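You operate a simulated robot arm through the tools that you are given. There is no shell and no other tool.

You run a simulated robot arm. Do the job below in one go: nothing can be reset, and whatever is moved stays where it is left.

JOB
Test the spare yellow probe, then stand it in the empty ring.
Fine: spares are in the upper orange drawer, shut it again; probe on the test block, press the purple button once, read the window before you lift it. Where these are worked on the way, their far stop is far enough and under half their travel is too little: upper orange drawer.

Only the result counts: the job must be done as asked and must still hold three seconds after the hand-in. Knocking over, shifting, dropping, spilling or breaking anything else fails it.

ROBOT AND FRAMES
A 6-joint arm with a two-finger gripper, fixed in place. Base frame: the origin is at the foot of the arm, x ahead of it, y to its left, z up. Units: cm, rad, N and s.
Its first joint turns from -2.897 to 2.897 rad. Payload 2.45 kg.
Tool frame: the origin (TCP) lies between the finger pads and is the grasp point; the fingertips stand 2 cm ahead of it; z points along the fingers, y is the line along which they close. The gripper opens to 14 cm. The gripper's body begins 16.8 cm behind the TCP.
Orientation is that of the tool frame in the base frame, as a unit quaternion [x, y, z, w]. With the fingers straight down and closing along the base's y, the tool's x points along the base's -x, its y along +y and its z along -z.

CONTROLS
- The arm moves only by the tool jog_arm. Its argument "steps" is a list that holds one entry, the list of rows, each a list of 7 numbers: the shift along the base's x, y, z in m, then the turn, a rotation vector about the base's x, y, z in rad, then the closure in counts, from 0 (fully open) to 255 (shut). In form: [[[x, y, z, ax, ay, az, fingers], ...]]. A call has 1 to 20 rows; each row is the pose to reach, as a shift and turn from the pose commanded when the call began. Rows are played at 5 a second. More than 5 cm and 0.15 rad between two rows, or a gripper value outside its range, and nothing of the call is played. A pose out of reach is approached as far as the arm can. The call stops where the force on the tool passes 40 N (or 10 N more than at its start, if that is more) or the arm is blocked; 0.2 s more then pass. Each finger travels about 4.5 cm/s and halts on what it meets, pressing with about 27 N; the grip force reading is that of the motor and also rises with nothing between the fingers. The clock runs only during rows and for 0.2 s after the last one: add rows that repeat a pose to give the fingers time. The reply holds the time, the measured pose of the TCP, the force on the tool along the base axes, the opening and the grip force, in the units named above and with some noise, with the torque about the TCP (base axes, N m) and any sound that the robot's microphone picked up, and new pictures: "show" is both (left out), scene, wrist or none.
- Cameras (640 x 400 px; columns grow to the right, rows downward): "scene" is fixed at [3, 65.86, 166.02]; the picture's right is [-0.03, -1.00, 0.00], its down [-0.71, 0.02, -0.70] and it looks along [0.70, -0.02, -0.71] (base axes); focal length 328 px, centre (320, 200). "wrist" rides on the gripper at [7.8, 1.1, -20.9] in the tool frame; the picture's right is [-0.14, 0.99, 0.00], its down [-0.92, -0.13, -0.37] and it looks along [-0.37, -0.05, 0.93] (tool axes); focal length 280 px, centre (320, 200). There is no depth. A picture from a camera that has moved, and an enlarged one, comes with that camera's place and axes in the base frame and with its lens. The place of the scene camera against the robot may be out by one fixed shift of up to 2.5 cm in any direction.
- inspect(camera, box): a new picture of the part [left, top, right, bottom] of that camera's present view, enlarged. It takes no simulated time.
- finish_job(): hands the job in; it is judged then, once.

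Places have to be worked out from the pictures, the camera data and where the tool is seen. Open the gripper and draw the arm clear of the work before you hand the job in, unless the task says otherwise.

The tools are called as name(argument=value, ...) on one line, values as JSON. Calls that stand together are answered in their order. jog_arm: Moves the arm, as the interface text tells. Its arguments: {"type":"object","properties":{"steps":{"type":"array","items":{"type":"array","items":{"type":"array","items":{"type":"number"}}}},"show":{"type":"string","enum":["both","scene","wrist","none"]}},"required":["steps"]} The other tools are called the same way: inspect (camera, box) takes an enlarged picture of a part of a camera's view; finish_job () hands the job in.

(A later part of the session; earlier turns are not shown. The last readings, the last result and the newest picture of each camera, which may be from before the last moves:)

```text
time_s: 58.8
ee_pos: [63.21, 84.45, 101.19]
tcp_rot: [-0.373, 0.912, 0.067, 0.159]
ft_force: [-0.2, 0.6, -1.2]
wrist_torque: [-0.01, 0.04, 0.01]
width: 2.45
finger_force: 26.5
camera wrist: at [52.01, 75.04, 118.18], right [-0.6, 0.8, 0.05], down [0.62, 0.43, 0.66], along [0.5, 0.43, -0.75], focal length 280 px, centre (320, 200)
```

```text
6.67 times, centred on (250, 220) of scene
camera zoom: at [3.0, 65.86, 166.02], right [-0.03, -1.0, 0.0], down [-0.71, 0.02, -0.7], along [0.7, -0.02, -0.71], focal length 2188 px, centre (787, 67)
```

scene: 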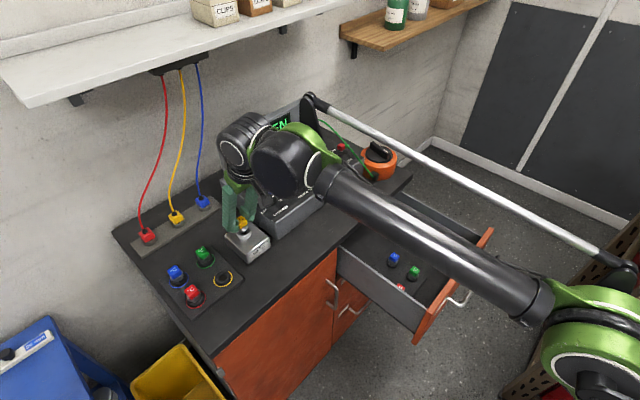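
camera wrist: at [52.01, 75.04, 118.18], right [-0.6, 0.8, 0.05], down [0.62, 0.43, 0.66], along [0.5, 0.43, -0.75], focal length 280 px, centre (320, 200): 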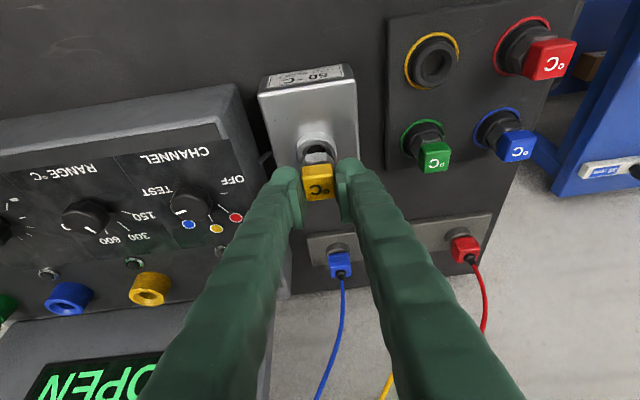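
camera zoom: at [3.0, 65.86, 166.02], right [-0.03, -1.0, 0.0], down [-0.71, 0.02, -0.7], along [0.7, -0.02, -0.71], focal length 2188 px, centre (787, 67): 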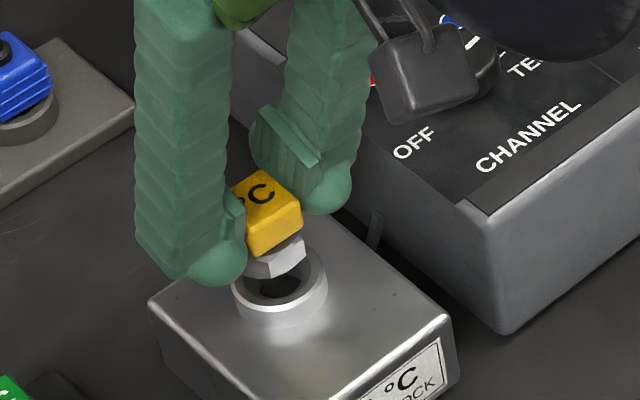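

The nut sits concentric above the rim in both views. I continue down in small steps, watching for contact force.

jog_arm(steps=[[[0, 0, -0.004, 0, 0, 0, 235], [0, 0, -0.008, 0, 0, 0, 235], [0, 0, -0.012, 0, 0, 0, 235], [0, 0, -0.012, 0, 0, 0, 235]]])

inspect(camera="wrist", box=[240, 120, 400, 220])

inspect(camera="scene", box=[210, 190, 290, 250])

```text
time_s: 59.8
ee_pos: [63.14, 84.41, 100.14]
tcp_rot: [-0.373, 0.912, 0.067, 0.159]
ft_force: [-6.6, -7.4, -0.2]
wrist_torque: [-0.38, 0.37, -0.01]
width: 2.44
finger_force: 27.3
camera wrist: at [51.93, 75.01, 117.02], right [-0.6, 0.8, 0.05], down [0.62, 0.43, 0.66], along [0.5, 0.43, -0.75], focal length 280 px, centre (320, 200)
```

scene: 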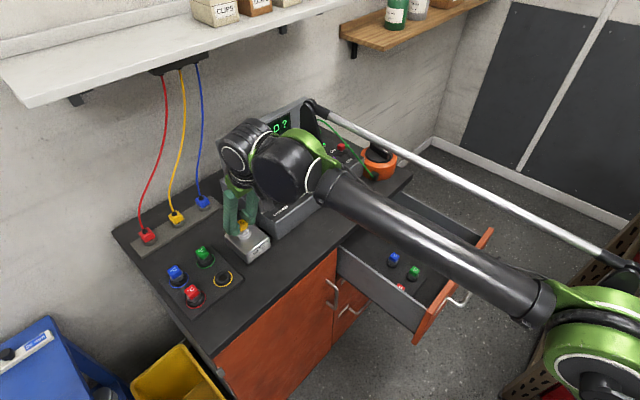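
wrist: 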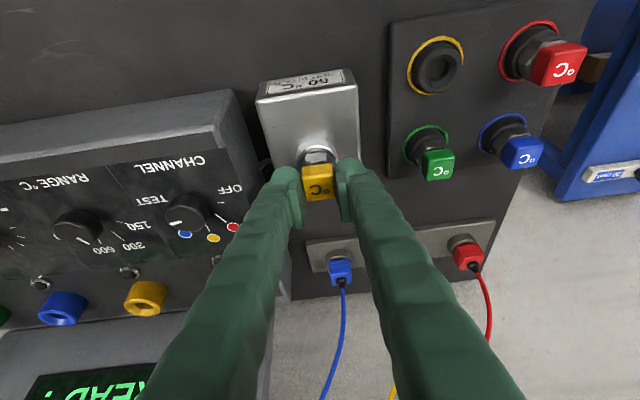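

```text
4.00 times, centred on (320, 170) of wrist
camera zoom: at [51.93, 75.01, 117.02], right [-0.6, 0.8, 0.05], down [0.62, 0.43, 0.66], along [0.5, 0.43, -0.75], focal length 1122 px, centre (320, 320)
```

zoom: 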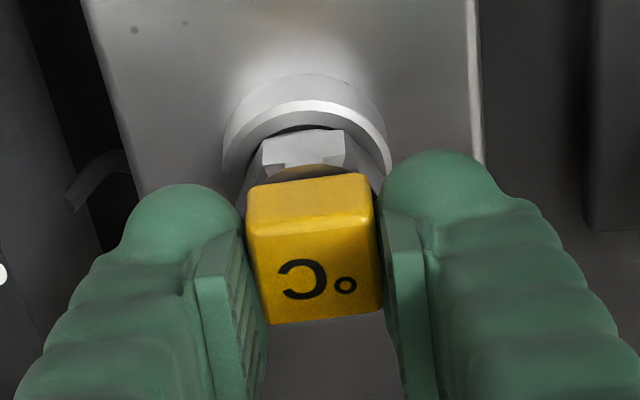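

```text
6.67 times, centred on (250, 220) of scene
camera zoom: at [3.0, 65.86, 166.02], right [-0.03, -1.0, 0.0], down [-0.71, 0.02, -0.7], along [0.7, -0.02, -0.71], focal length 2188 px, centre (787, 67)
```

zoom: 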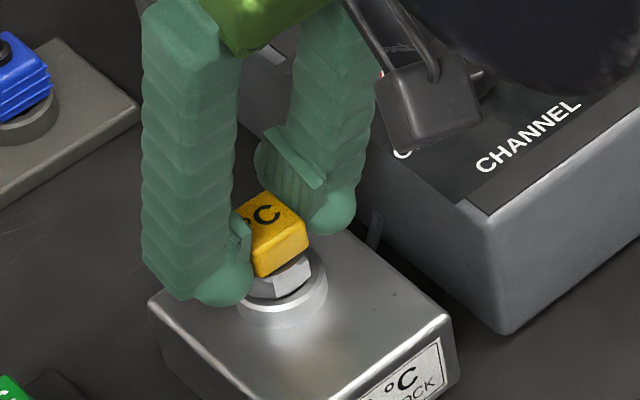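

The display now shows "READ?" and a 10 N force pushes back along -N, so the stem has entered the hole but is slightly too far in +N. I shift back about 2.5 mm and continue down gently.

jog_arm(steps=[[[-0.0018, -0.0018, 0, 0, 0, 0, 235], [-0.0018, -0.0018, -0.003, 0, 0, 0, 235], [-0.0018, -0.0018, -0.006, 0, 0, 0, 235], [-0.0018, -0.0018, -0.006, 0, 0, 0, 235]]])

inspect(camera="wrist", box=[240, 120, 400, 220])

inspect(camera="scene", box=[210, 190, 290, 250])

```text
time_s: 60.7
ee_pos: [63.07, 84.36, 99.88]
tcp_rot: [-0.373, 0.911, 0.068, 0.161]
ft_force: [-1.0, -2.4, 17.8]
wrist_torque: [-0.05, 0.11, 0.02]
width: 2.46
finger_force: 26.7
stopped in row 4: the force on the tool passed its limit at 41 N (the readings are from after the stop); the commanded pose is now the measured one
camera wrist: at [51.72, 74.77, 116.64], right [-0.6, 0.8, 0.05], down [0.62, 0.43, 0.66], along [0.51, 0.43, -0.75], focal length 280 px, centre (320, 200)
```

scene: 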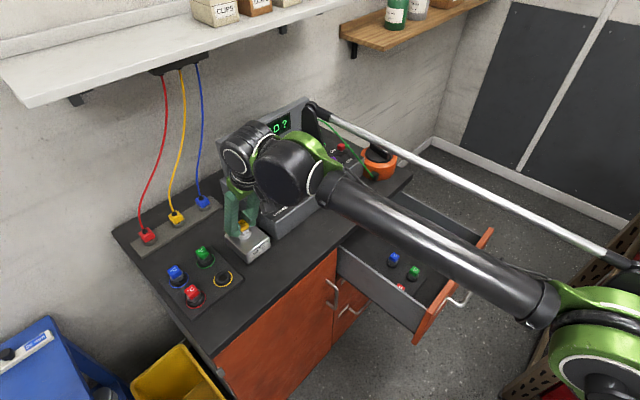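
wrist: 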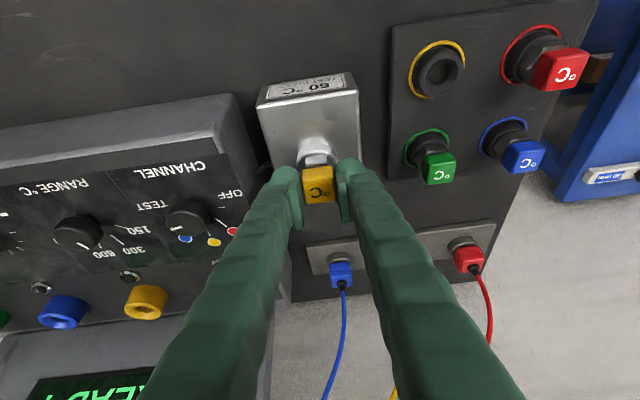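

```text
4.00 times, centred on (320, 170) of wrist
camera zoom: at [51.72, 74.77, 116.64], right [-0.6, 0.8, 0.05], down [0.62, 0.43, 0.66], along [0.51, 0.43, -0.75], focal length 1122 px, centre (320, 320)
```

zoom: 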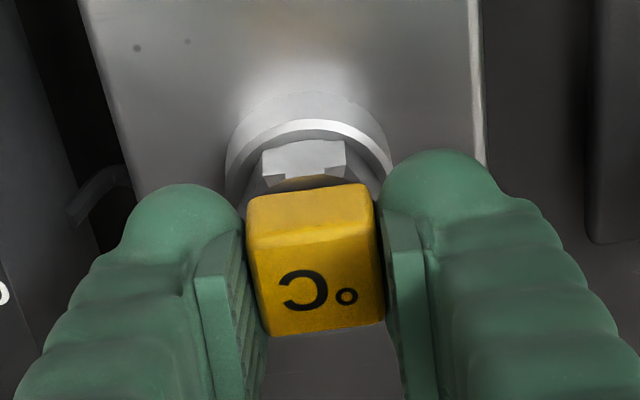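

```text
6.67 times, centred on (250, 220) of scene
camera zoom: at [3.0, 65.86, 166.02], right [-0.03, -1.0, 0.0], down [-0.71, 0.02, -0.7], along [0.7, -0.02, -0.71], focal length 2188 px, centre (787, 67)
```

zoom: 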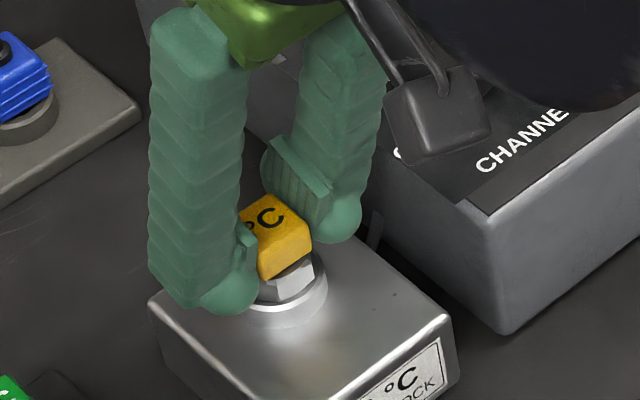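

The probe bottomed out in the block with a small slip in the grip, and the nut looks seated in the rim. I open the fingers gently and check that it stands.

jog_arm(steps=[[[0, 0, 0, 0, 0, 0, 205], [0, 0, 0, 0, 0, 0, 185], [0, 0, 0, 0, 0, 0, 170], [0, 0, 0, 0, 0, 0, 170]]])

inspect(camera="wrist", box=[240, 120, 400, 220])

inspect(camera="scene", box=[210, 190, 290, 250])

```text
time_s: 61.7
ee_pos: [62.96, 84.36, 99.62]
tcp_rot: [-0.373, 0.911, 0.068, 0.16]
ft_force: [-0.6, -0.3, 0.7]
wrist_torque: [-0.02, -0.03, 0.02]
width: 4.67
finger_force: 0.0
camera wrist: at [51.8, 74.86, 116.49], right [-0.6, 0.8, 0.05], down [0.62, 0.43, 0.66], along [0.51, 0.43, -0.75], focal length 280 px, centre (320, 200)
```

scene: 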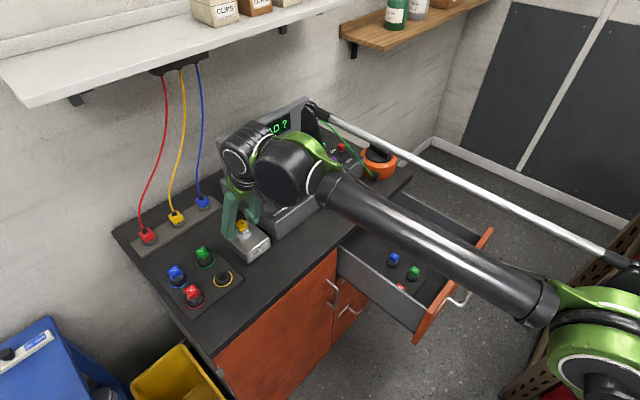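
wrist: 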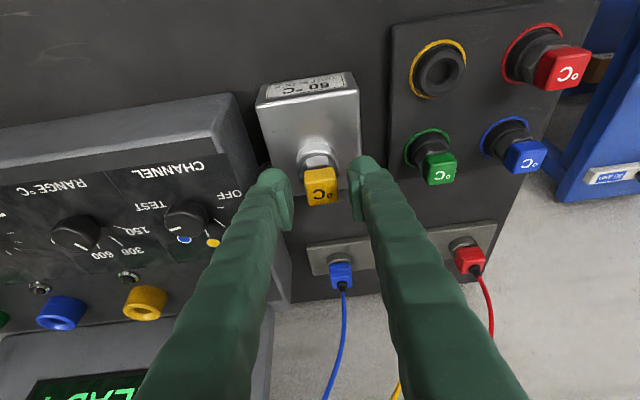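

```text
4.00 times, centred on (320, 170) of wrist
camera zoom: at [51.8, 74.86, 116.49], right [-0.6, 0.8, 0.05], down [0.62, 0.43, 0.66], along [0.51, 0.43, -0.75], focal length 1122 px, centre (320, 320)
```

zoom: 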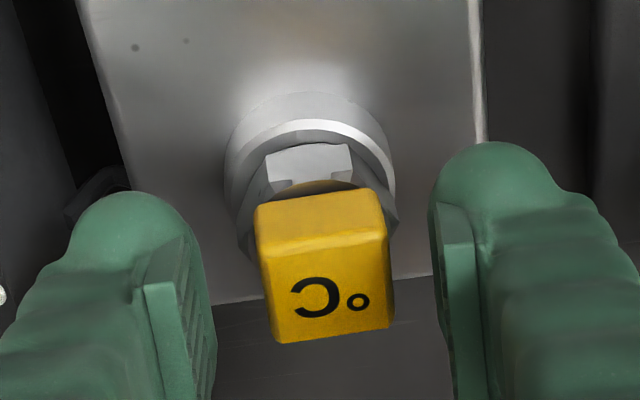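

```text
6.67 times, centred on (250, 220) of scene
camera zoom: at [3.0, 65.86, 166.02], right [-0.03, -1.0, 0.0], down [-0.71, 0.02, -0.7], along [0.7, -0.02, -0.71], focal length 2188 px, centre (787, 67)
```

zoom: 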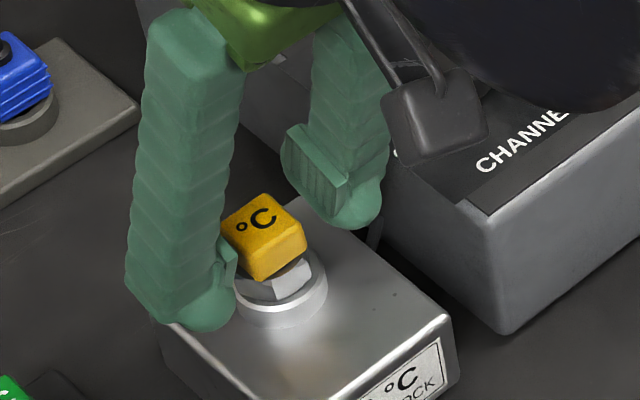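

The probe stands in the block and the display asks "READ?". I lift clear with the fingers open, then travel along the bench to hover near the purple READ button with the fingers closed.

jog_arm(steps=[[[0, 0, 0.03, 0, 0, 0, 170], [0, 0, 0.06, 0, 0, 0, 170], [-0.01, -0.01, 0.09, 0, 0, 0, 170], [-0.02, -0.02, 0.115, 0, 0, 0, 170], [0.01, -0.05, 0.115, 0, 0, 0, 255], [0.045, -0.085, 0.115, 0, 0, 0, 255], [0.08, -0.12, 0.115, 0, 0, 0, 255], [0.115, -0.155, 0.115, 0, 0, 0, 255], [0.15, -0.19, 0.115, 0, 0, 0, 255], [0.185, -0.225, 0.115, 0, 0, 0, 255], [0.22, -0.26, 0.115, 0, 0, 0, 255], [0.246, -0.286, 0.115, 0, 0, 0, 255], [0.246, -0.286, 0.1, 0, 0, 0, 255], [0.246, -0.286, 0.1, 0, 0, 0, 255]]])

inspect(camera="scene", box=[210, 180, 300, 260])

inspect(camera="wrist", box=[200, 60, 440, 260])

```text
time_s: 64.7
ee_pos: [87.65, 55.64, 109.52]
tcp_rot: [-0.373, 0.911, 0.067, 0.159]
ft_force: [1.1, -0.6, 0.7]
wrist_torque: [-0.01, 0.02, 0.0]
width: 0.0
finger_force: 27.1
camera wrist: at [76.44, 46.19, 126.48], right [-0.6, 0.8, 0.05], down [0.62, 0.43, 0.66], along [0.51, 0.43, -0.75], focal length 280 px, centre (320, 200)
```

scene: 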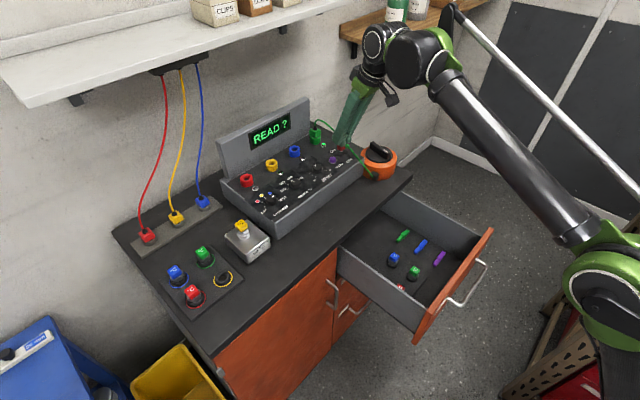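
wrist: 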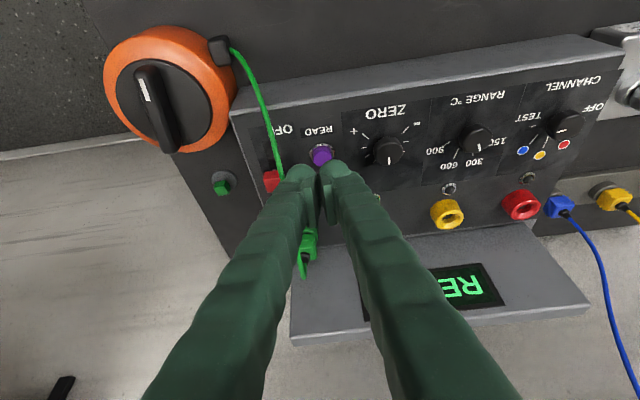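

```text
5.00 times, centred on (255, 220) of scene
camera zoom: at [3.0, 65.86, 166.02], right [-0.03, -1.0, 0.0], down [-0.71, 0.02, -0.7], along [0.7, -0.02, -0.71], focal length 1641 px, centre (645, 100)
```

zoom: 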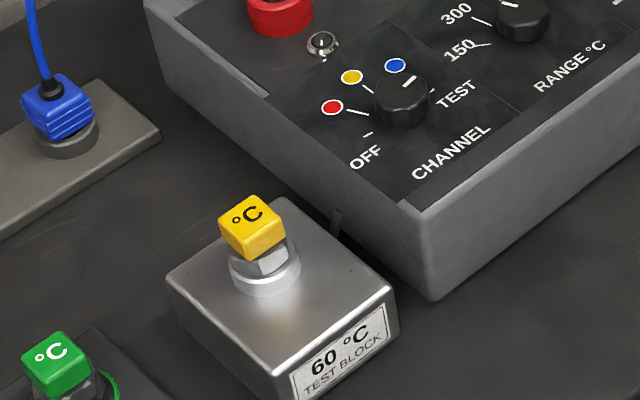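

```text
2.00 times, centred on (320, 160) of wrist
camera zoom: at [76.44, 46.19, 126.48], right [-0.6, 0.8, 0.05], down [0.62, 0.43, 0.66], along [0.51, 0.43, -0.75], focal length 561 px, centre (320, 280)
```

zoom: 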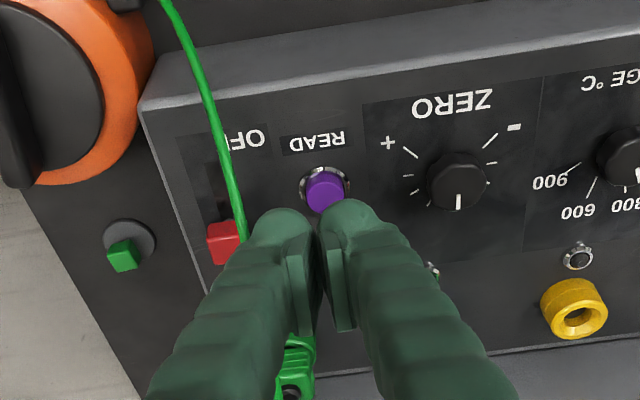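

The probe stands upright in the block and the window shows "READ?". The button is just ahead of the fingertips, and the green cable stays about 2 cm clear on the far side. I move to hover about 3 cm above the button, biased slightly away from the cable.

jog_arm(steps=[[[0.0083, 0.0128, -0.02, 0, 0, 0, 255], [0.0166, 0.0255, -0.04, 0, 0, 0, 255], [0.0166, 0.0255, -0.055, 0, 0, 0, 255], [0.0166, 0.0255, -0.055, 0, 0, 0, 255]]])

inspect(camera="wrist", box=[240, 100, 400, 220])

inspect(camera="scene", box=[300, 110, 390, 190])

```text
time_s: 65.7
ee_pos: [89.39, 58.26, 103.94]
tcp_rot: [-0.373, 0.912, 0.067, 0.16]
ft_force: [1.0, 0.0, 0.3]
wrist_torque: [0.0, 0.0, -0.02]
width: 0.0
finger_force: 26.6
camera wrist: at [78.06, 48.83, 120.9], right [-0.6, 0.8, 0.05], down [0.62, 0.43, 0.66], along [0.51, 0.43, -0.75], focal length 280 px, centre (320, 200)
```

scene: 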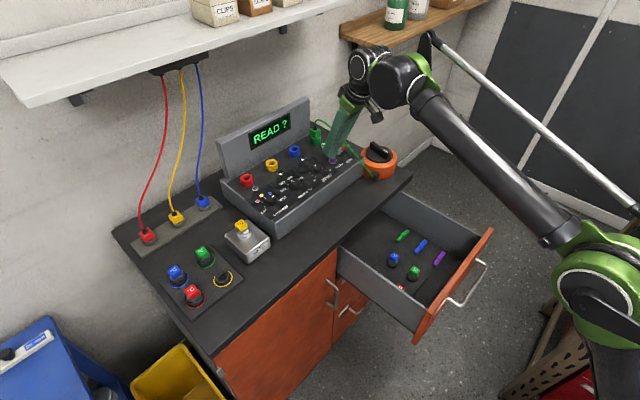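
wrist: 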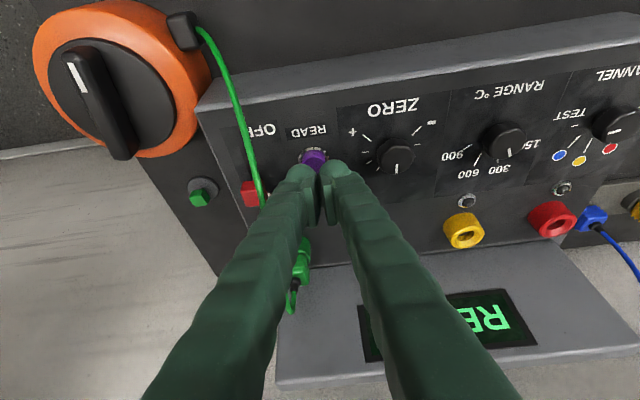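

```text
3.33 times, centred on (320, 160) of wrist
camera zoom: at [78.06, 48.83, 120.9], right [-0.6, 0.8, 0.05], down [0.62, 0.43, 0.66], along [0.51, 0.43, -0.75], focal length 935 px, centre (320, 333)
```

zoom: 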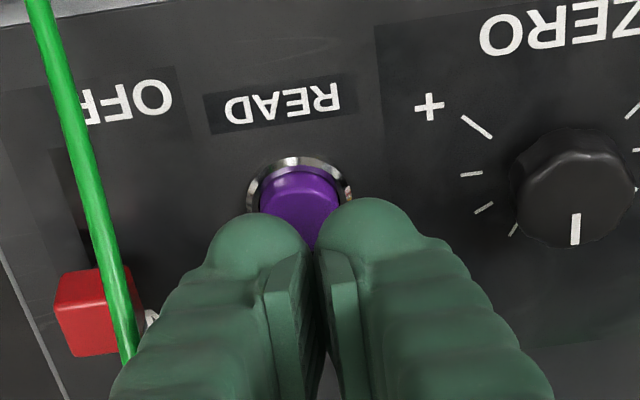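

```text
5.00 times, centred on (345, 150) of scene
camera zoom: at [3.0, 65.86, 166.02], right [-0.03, -1.0, 0.0], down [-0.71, 0.02, -0.7], along [0.7, -0.02, -0.71], focal length 1641 px, centre (195, 450)
```

zoom: 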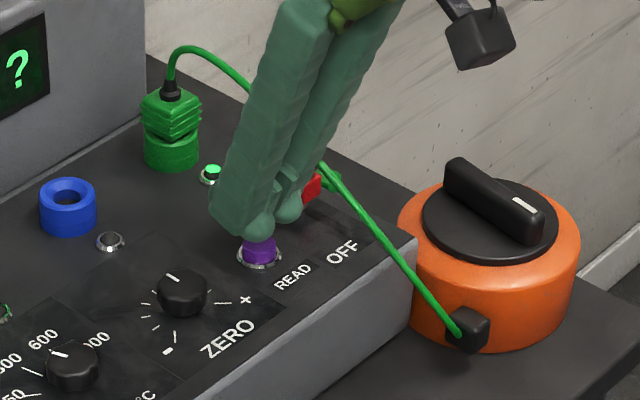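

The fingertips are lined up above the button. I lower slowly towards it, staying alert to force and sound.

jog_arm(steps=[[[0.0015, 0.0015, -0.01, 0, 0, 0, 255], [0.0015, 0.0015, -0.02, 0, 0, 0, 255], [0.0015, 0.0015, -0.025, 0, 0, 0, 255], [0.0015, 0.0015, -0.029, 0, 0, 0, 255]]])

inspect(camera="scene", box=[240, 100, 380, 190])

inspect(camera="wrist", box=[240, 100, 400, 220])

```text
time_s: 66.7
ee_pos: [89.34, 58.55, 101.24]
tcp_rot: [-0.373, 0.911, 0.068, 0.161]
ft_force: [4.5, 3.1, 11.7]
wrist_torque: [-0.09, -0.14, 0.05]
width: 0.0
finger_force: 27.2
heard: click
camera wrist: at [78.2, 48.98, 118.17], right [-0.6, 0.8, 0.05], down [0.62, 0.43, 0.66], along [0.51, 0.43, -0.75], focal length 280 px, centre (320, 200)
```

scene: 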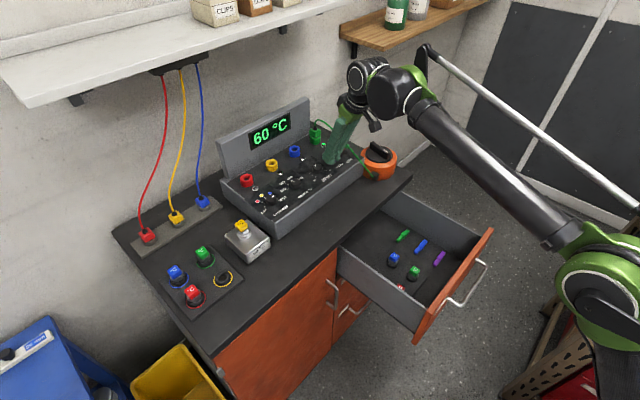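
wrist: 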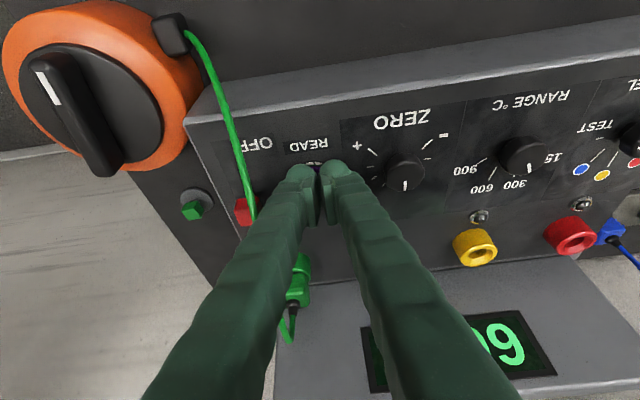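

```text
4.44 times, centred on (310, 145) of scene
camera zoom: at [3.0, 65.86, 166.02], right [-0.03, -1.0, 0.0], down [-0.71, 0.02, -0.7], along [0.7, -0.02, -0.71], focal length 1459 px, centre (364, 444)
```

zoom: 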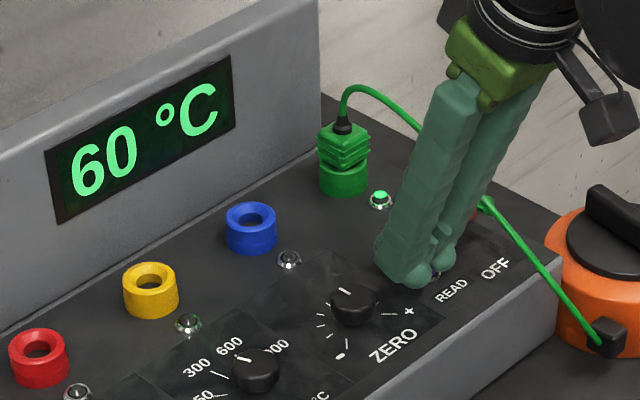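

```text
3.33 times, centred on (320, 160) of wrist
camera zoom: at [78.2, 48.98, 118.17], right [-0.6, 0.8, 0.05], down [0.62, 0.43, 0.66], along [0.51, 0.43, -0.75], focal length 935 px, centre (320, 333)
```

zoom: 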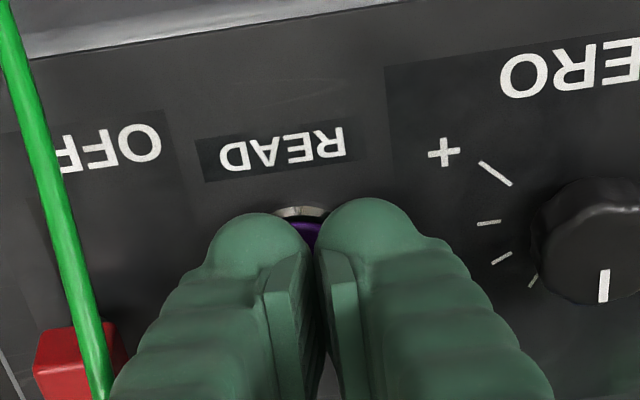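

A click was heard and the window reads "60 °C", so the probe tests good. I lift off the button and return above the probe with the fingers opening.

jog_arm(steps=[[[0, 0, 0.02, 0, 0, 0, 255], [0, 0, 0.05, 0, 0, 0, 255], [-0.01, -0.01, 0.085, 0, 0, 0, 255], [-0.025, -0.015, 0.105, 0, 0, 0, 255], [-0.058, 0.018, 0.105, 0, 0, 0, 170], [-0.091, 0.051, 0.105, 0, 0, 0, 170], [-0.124, 0.084, 0.105, 0, 0, 0, 170], [-0.157, 0.117, 0.105, 0, 0, 0, 170], [-0.19, 0.15, 0.105, 0, 0, 0, 170], [-0.223, 0.183, 0.105, 0, 0, 0, 170], [-0.25, 0.215, 0.105, 0, 0, 0, 170], [-0.263, 0.245, 0.105, 0, 0, 0, 170], [-0.263, 0.259, 0.085, 0, 0, 0, 170], [-0.263, 0.259, 0.05, 0, 0, 0, 170], [-0.263, 0.259, 0.035, 0, 0, 0, 170], [-0.263, 0.259, 0.035, 0, 0, 0, 170]]])

inspect(camera="wrist", box=[240, 120, 400, 220])

inspect(camera="scene", box=[210, 190, 290, 250])

```text
time_s: 70.1
ee_pos: [63.17, 84.35, 104.78]
tcp_rot: [-0.374, 0.911, 0.067, 0.16]
ft_force: [-1.0, 0.3, 0.4]
wrist_torque: [0.04, -0.01, -0.04]
width: 4.67
finger_force: 0.1
camera wrist: at [51.88, 74.95, 121.6], right [-0.6, 0.8, 0.05], down [0.62, 0.43, 0.66], along [0.51, 0.43, -0.75], focal length 280 px, centre (320, 200)
```

scene: 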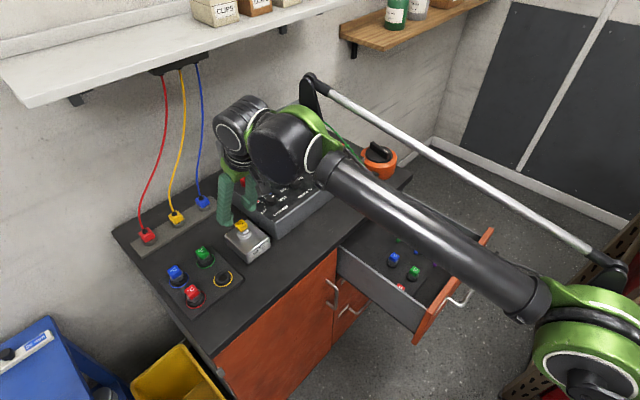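
wrist: 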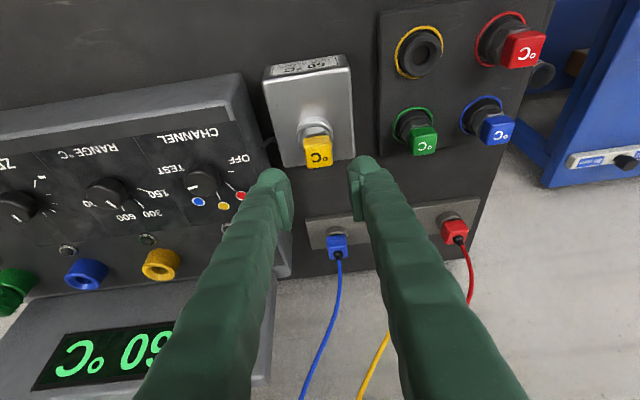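

```text
4.00 times, centred on (320, 170) of wrist
camera zoom: at [51.88, 74.95, 121.6], right [-0.6, 0.8, 0.05], down [0.62, 0.43, 0.66], along [0.51, 0.43, -0.75], focal length 1122 px, centre (320, 320)
```

zoom: 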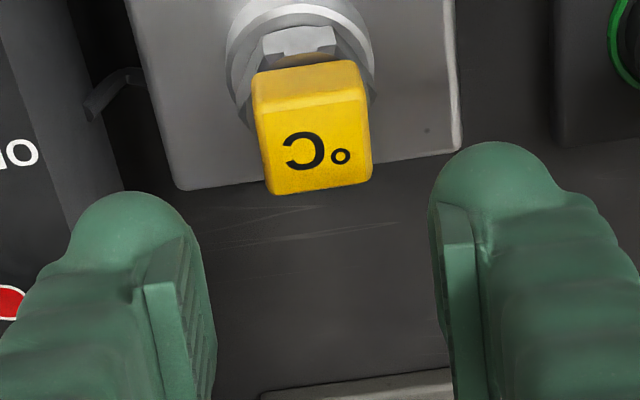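

```text
6.67 times, centred on (250, 220) of scene
camera zoom: at [3.0, 65.86, 166.02], right [-0.03, -1.0, 0.0], down [-0.71, 0.02, -0.7], along [0.7, -0.02, -0.71], focal length 2188 px, centre (787, 67)
```

zoom: 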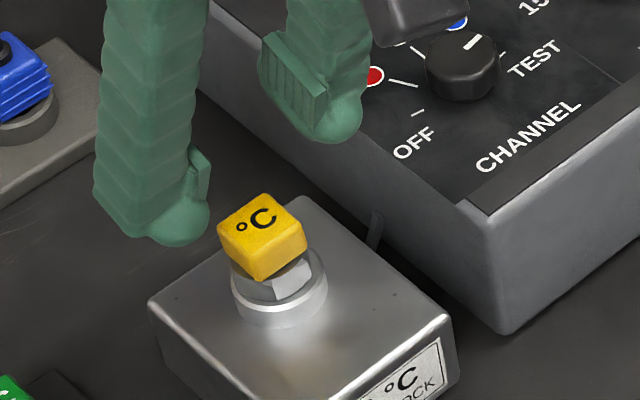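

The reading still shows 60 °C and the head leans very slightly to +L in the loose hole. I centre on it (+0.3 cm along L), lower to z≈100.2, and check before closing.

jog_arm(steps=[[[-0.0021, 0.0021, -0.01, 0, 0, 0, 178], [-0.0021, 0.0021, -0.025, 0, 0, 0, 178], [-0.0021, 0.0021, -0.038, 0, 0, 0, 178], [-0.0021, 0.0021, -0.045, 0, 0, 0, 178], [-0.0021, 0.0021, -0.045, 0, 0, 0, 178]]], show="wrist")

inspect(camera="wrist", box=[240, 120, 400, 220])

inspect(camera="scene", box=[210, 190, 290, 250])

```text
time_s: 71.3
ee_pos: [62.97, 84.65, 100.18]
tcp_rot: [-0.372, 0.912, 0.068, 0.16]
ft_force: [-0.1, -0.1, 0.0]
wrist_torque: [0.02, 0.01, 0.02]
width: 4.24
finger_force: 0.1
camera wrist: at [51.69, 75.08, 117.08], right [-0.6, 0.8, 0.05], down [0.62, 0.43, 0.66], along [0.51, 0.43, -0.75], focal length 280 px, centre (320, 200)
```

wrist: 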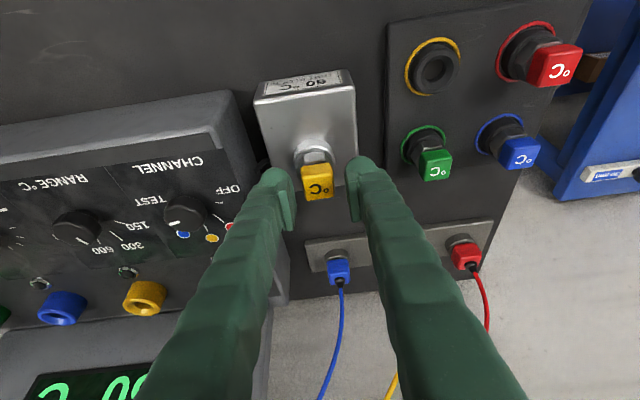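

```text
4.00 times, centred on (320, 170) of wrist
camera zoom: at [51.69, 75.08, 117.08], right [-0.6, 0.8, 0.05], down [0.62, 0.43, 0.66], along [0.51, 0.43, -0.75], focal length 1122 px, centre (320, 320)
```

zoom: 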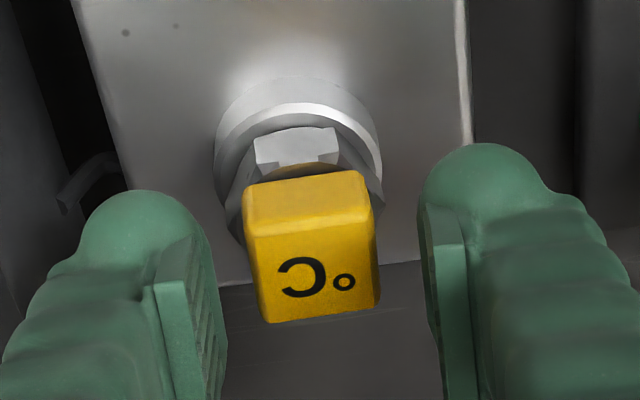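

```text
6.67 times, centred on (250, 220) of scene
camera zoom: at [3.0, 65.86, 166.02], right [-0.03, -1.0, 0.0], down [-0.71, 0.02, -0.7], along [0.7, -0.02, -0.71], focal length 2188 px, centre (787, 67)
```

zoom: 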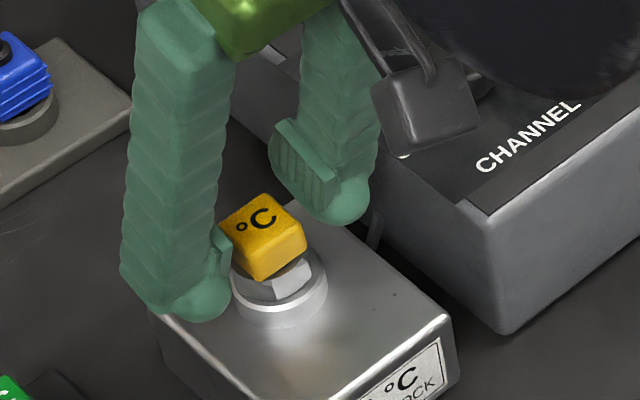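

The head appears in just the same place between the pads as during the drawer grip. I close on it.

jog_arm(steps=[[[0, 0, 0, 0, 0, 0, 195], [0, 0, 0, 0, 0, 0, 210], [0, 0, 0, 0, 0, 0, 235], [0, 0, 0, 0, 0, 0, 235], [0, 0, 0, 0, 0, 0, 235]]], show="wrist")

inspect(camera="wrist", box=[240, 120, 400, 220])

inspect(camera="scene", box=[210, 190, 290, 250])

```text
time_s: 72.5
ee_pos: [62.92, 84.62, 100.16]
tcp_rot: [-0.373, 0.911, 0.068, 0.159]
ft_force: [0.3, 0.5, 1.0]
wrist_torque: [-0.03, 0.0, -0.01]
width: 2.47
finger_force: 26.8
camera wrist: at [51.7, 75.09, 117.09], right [-0.6, 0.8, 0.05], down [0.62, 0.43, 0.66], along [0.51, 0.43, -0.75], focal length 280 px, centre (320, 200)
```

wrist: 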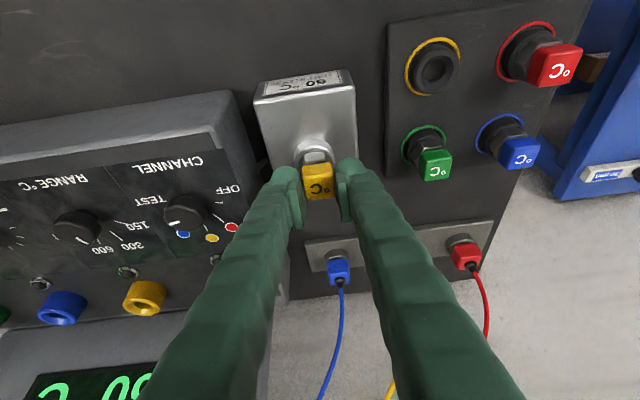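

```text
4.00 times, centred on (320, 170) of wrist
camera zoom: at [51.7, 75.09, 117.09], right [-0.6, 0.8, 0.05], down [0.62, 0.43, 0.66], along [0.51, 0.43, -0.75], focal length 1122 px, centre (320, 320)
```

zoom: 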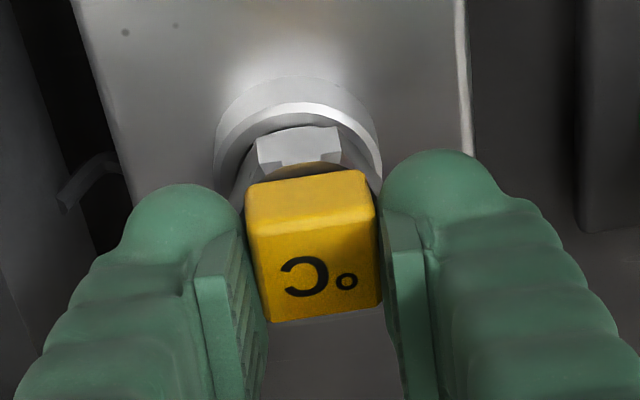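

```text
6.67 times, centred on (250, 220) of scene
camera zoom: at [3.0, 65.86, 166.02], right [-0.03, -1.0, 0.0], down [-0.71, 0.02, -0.7], along [0.7, -0.02, -0.71], focal length 2188 px, centre (787, 67)
```

zoom: 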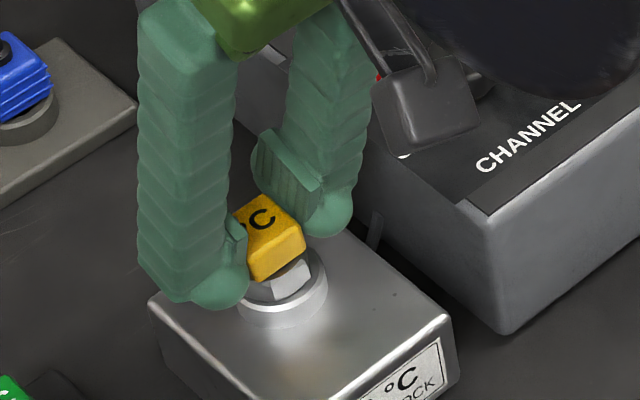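

The grip is good at 2.47 cm and the reading has been taken, so I lift the probe out and carry it over to hover above the empty yellow ring.

jog_arm(steps=[[[0, 0, 0.008, 0, 0, 0, 235], [0, 0, 0.02, 0, 0, 0, 235], [0, 0, 0.04, 0, 0, 0, 235], [0, 0, 0.065, 0, 0, 0, 235], [0, 0, 0.085, 0, 0, 0, 235], [-0.03, 0.0115, 0.085, 0, 0, 0, 235], [-0.06, 0.0232, 0.085, 0, 0, 0, 235], [-0.09, 0.035, 0.085, 0, 0, 0, 235], [-0.1185, 0.0464, 0.085, 0, 0, 0, 235], [-0.1185, 0.0464, 0.06, 0, 0, 0, 235], [-0.1185, 0.0464, 0.03, 0, 0, 0, 235], [-0.1185, 0.0464, 0.01, 0, 0, 0, 235], [-0.1185, 0.0464, 0.01, 0, 0, 0, 235]]])

inspect(camera="wrist", box=[240, 120, 400, 220])

inspect(camera="scene", box=[180, 230, 260, 300])

```text
time_s: 75.3
ee_pos: [51.06, 89.17, 101.21]
tcp_rot: [-0.372, 0.912, 0.067, 0.16]
ft_force: [-0.7, -0.3, -1.2]
wrist_torque: [0.02, 0.0, -0.03]
width: 2.48
finger_force: 27.5
camera wrist: at [39.77, 79.7, 118.06], right [-0.6, 0.8, 0.05], down [0.62, 0.43, 0.66], along [0.51, 0.43, -0.75], focal length 280 px, centre (320, 200)
```

scene: 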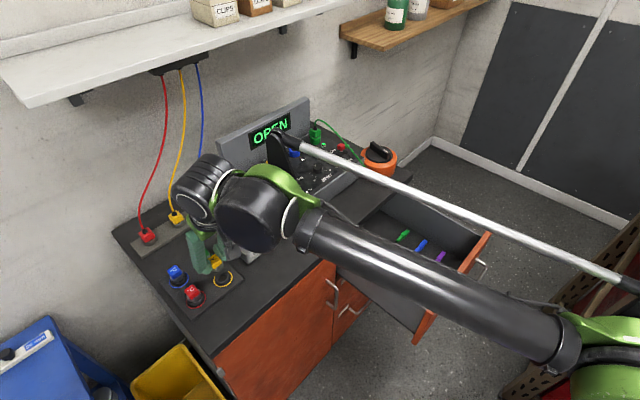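
wrist: 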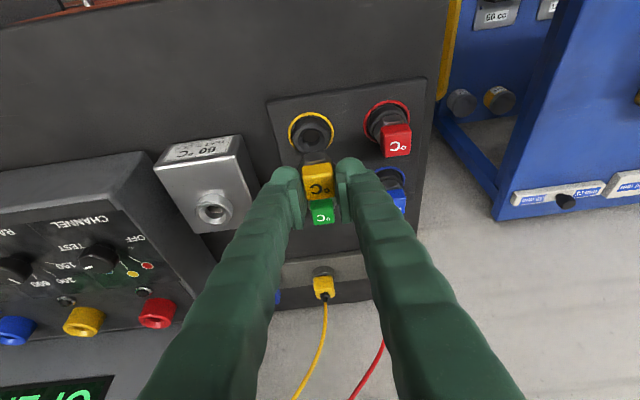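

```text
4.00 times, centred on (320, 170) of wrist
camera zoom: at [39.77, 79.7, 118.06], right [-0.6, 0.8, 0.05], down [0.62, 0.43, 0.66], along [0.51, 0.43, -0.75], focal length 1122 px, centre (320, 320)
```

zoom: 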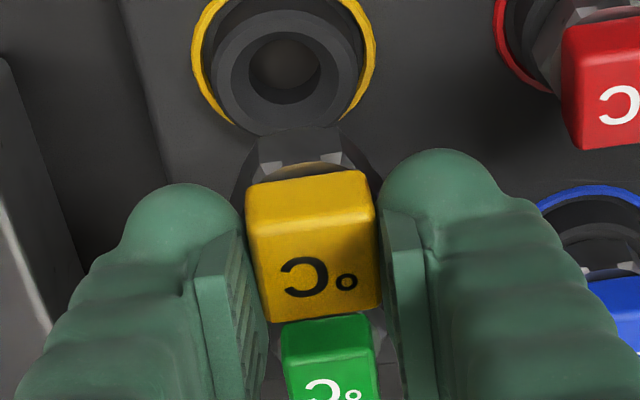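

```text
5.71 times, centred on (220, 265) of scene
camera zoom: at [3.0, 65.86, 166.02], right [-0.03, -1.0, 0.0], down [-0.71, 0.02, -0.7], along [0.7, -0.02, -0.71], focal length 1876 px, centre (891, -171)
```

zoom: 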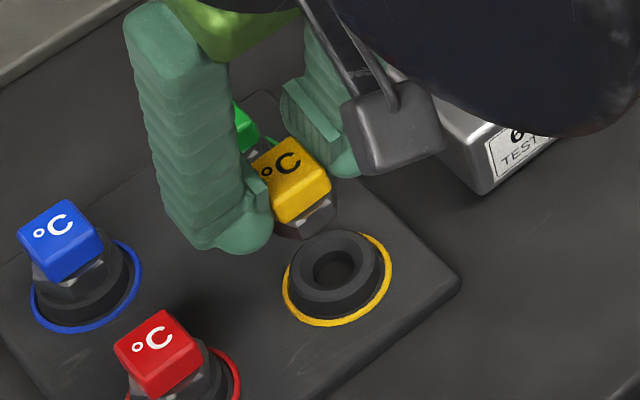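

The display cleared back to "OPEN" once the probe left the block. Both views say the ring hole is about 0.5 cm further along N and 0.6 cm towards -L, so I correct that and lower to z≈99.

jog_arm(steps=[[[0.0076, -0.0006, 0, 0, 0, 0, 235], [0.0076, -0.0006, -0.01, 0, 0, 0, 235], [0.0076, -0.0006, -0.021, 0, 0, 0, 235], [0.0076, -0.0006, -0.021, 0, 0, 0, 235]]])

inspect(camera="wrist", box=[240, 120, 400, 220])

inspect(camera="scene", box=[180, 230, 260, 300])

```text
time_s: 76.3
ee_pos: [51.9, 89.03, 99.07]
tcp_rot: [-0.373, 0.912, 0.067, 0.161]
ft_force: [0.6, -0.3, 0.1]
wrist_torque: [0.02, -0.01, 0.02]
width: 2.5
finger_force: 27.0
camera wrist: at [40.55, 79.62, 115.99], right [-0.6, 0.8, 0.05], down [0.62, 0.43, 0.66], along [0.51, 0.43, -0.75], focal length 280 px, centre (320, 200)
```

scene: 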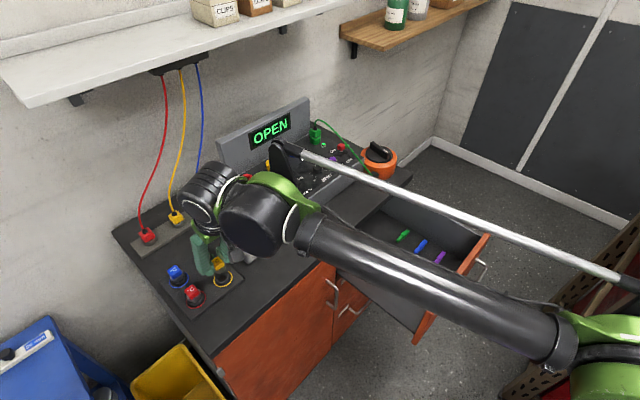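
wrist: 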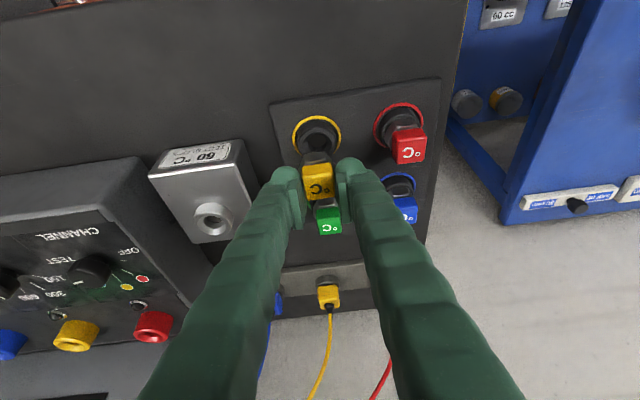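

```text
4.00 times, centred on (320, 170) of wrist
camera zoom: at [40.55, 79.62, 115.99], right [-0.6, 0.8, 0.05], down [0.62, 0.43, 0.66], along [0.51, 0.43, -0.75], focal length 1122 px, centre (320, 320)
```

zoom: 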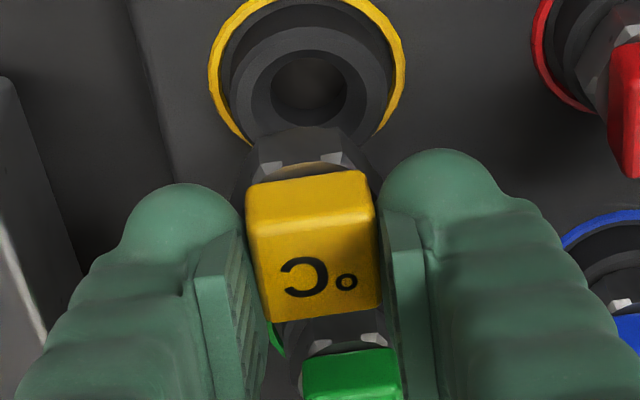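

```text
5.71 times, centred on (220, 265) of scene
camera zoom: at [3.0, 65.86, 166.02], right [-0.03, -1.0, 0.0], down [-0.71, 0.02, -0.7], along [0.7, -0.02, -0.71], focal length 1876 px, centre (891, -171)
```

zoom: 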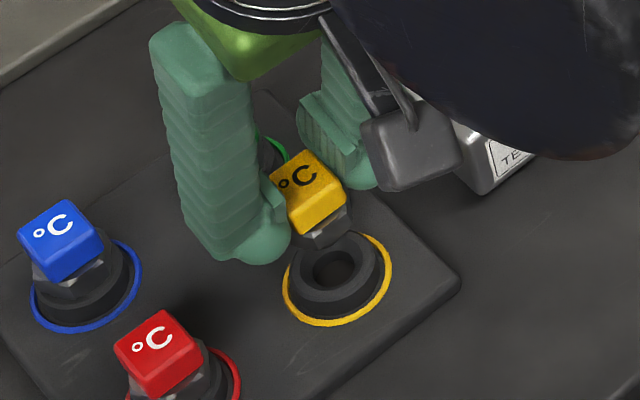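

The ring hole now appears at the same pixel and size as the drawer holder did at about 4 cm of lift, so the alignment is good. I lower 2 cm and recheck.

jog_arm(steps=[[[0, 0, -0.01, 0, 0, 0, 235], [0, 0, -0.02, 0, 0, 0, 235], [0, 0, -0.02, 0, 0, 0, 235]]], show="wrist")

inspect(camera="wrist", box=[240, 120, 400, 220])

inspect(camera="scene", box=[180, 230, 260, 300])

```text
time_s: 77.1
ee_pos: [51.76, 89.18, 97.3]
tcp_rot: [-0.373, 0.911, 0.067, 0.161]
ft_force: [-4.2, -0.5, 25.7]
wrist_torque: [-0.03, 0.0, -0.01]
width: 2.45
finger_force: 27.2
camera wrist: at [40.44, 79.57, 114.11], right [-0.6, 0.8, 0.05], down [0.62, 0.43, 0.66], along [0.51, 0.43, -0.75], focal length 280 px, centre (320, 200)
```

wrist: 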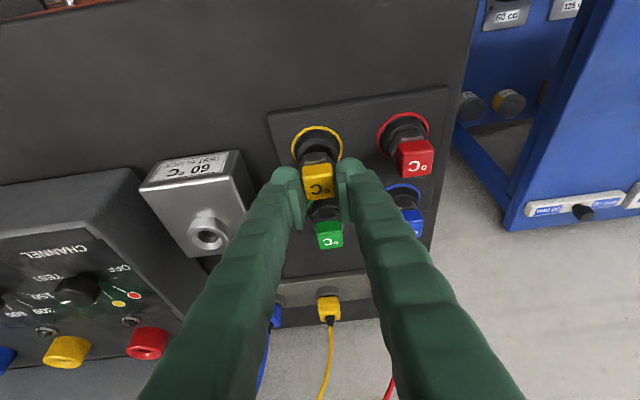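

```text
4.00 times, centred on (320, 170) of wrist
camera zoom: at [40.44, 79.57, 114.11], right [-0.6, 0.8, 0.05], down [0.62, 0.43, 0.66], along [0.51, 0.43, -0.75], focal length 1122 px, centre (320, 320)
```

zoom: 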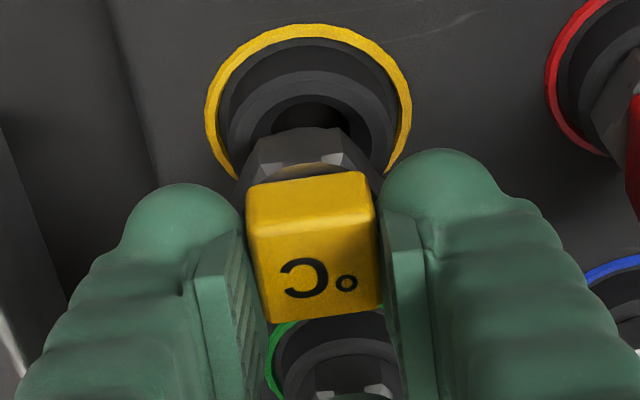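

```text
5.71 times, centred on (220, 265) of scene
camera zoom: at [3.0, 65.86, 166.02], right [-0.03, -1.0, 0.0], down [-0.71, 0.02, -0.7], along [0.7, -0.02, -0.71], focal length 1876 px, centre (891, -171)
```

zoom: 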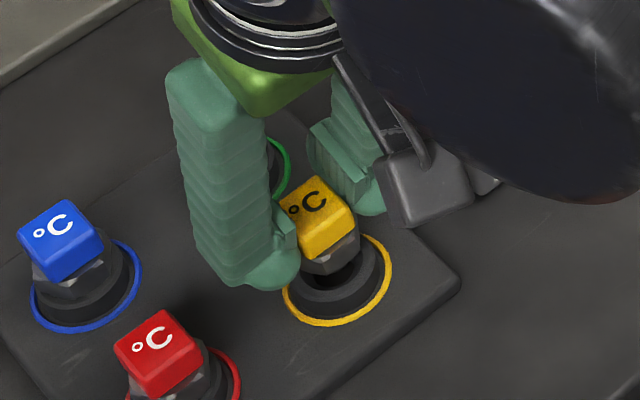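

Contact came early: 26 N up with a small push towards -N/+L, so the stem tip is catching the ring's edge. I raise 5 mm, shift about 2.5 mm to +L and 1.5 mm to -N, and try again gently.

jog_arm(steps=[[[0, 0, 0.005, 0, 0, 0, 235], [-0.0028, 0.0007, 0.005, 0, 0, 0, 235], [-0.0028, 0.0007, 0.001, 0, 0, 0, 235], [-0.0028, 0.0007, -0.001, 0, 0, 0, 235], [-0.0028, 0.0007, -0.001, 0, 0, 0, 235]]], show="wrist")

inspect(camera="wrist", box=[240, 120, 400, 220])

inspect(camera="scene", box=[200, 240, 250, 280])

```text
time_s: 78.3
ee_pos: [51.49, 89.28, 97.12]
tcp_rot: [-0.373, 0.911, 0.067, 0.161]
ft_force: [-3.9, -5.5, 16.7]
wrist_torque: [-0.21, 0.09, -0.03]
width: 2.45
finger_force: 27.1
camera wrist: at [40.23, 79.65, 113.98], right [-0.6, 0.8, 0.05], down [0.62, 0.43, 0.66], along [0.51, 0.43, -0.75], focal length 280 px, centre (320, 200)
```

wrist: 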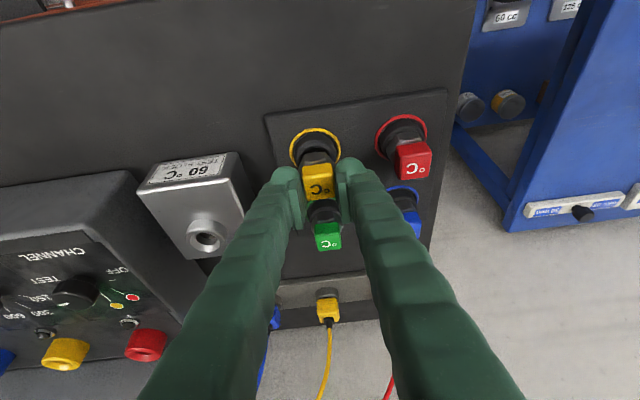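

```text
4.00 times, centred on (320, 170) of wrist
camera zoom: at [40.23, 79.65, 113.98], right [-0.6, 0.8, 0.05], down [0.62, 0.43, 0.66], along [0.51, 0.43, -0.75], focal length 1122 px, centre (320, 320)
```

zoom: 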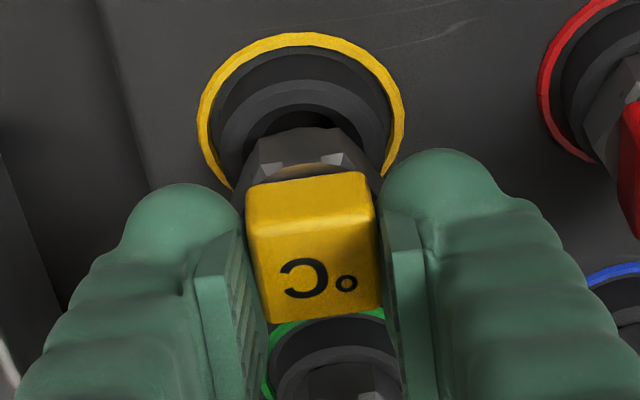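

```text
10.00 times, centred on (225, 260) of scene
camera zoom: at [3.0, 65.86, 166.02], right [-0.03, -1.0, 0.0], down [-0.71, 0.02, -0.7], along [0.7, -0.02, -0.71], focal length 3282 px, centre (1270, -400)
```

zoom: 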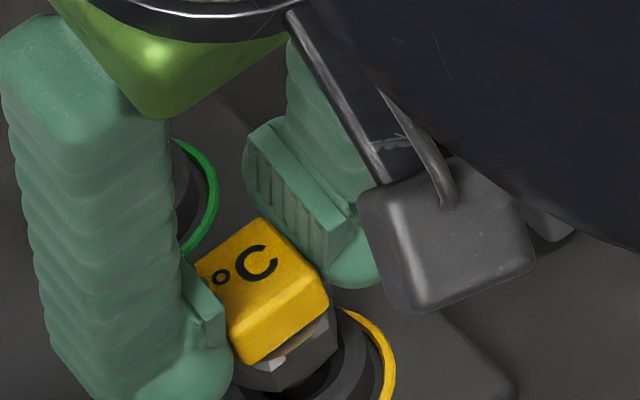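

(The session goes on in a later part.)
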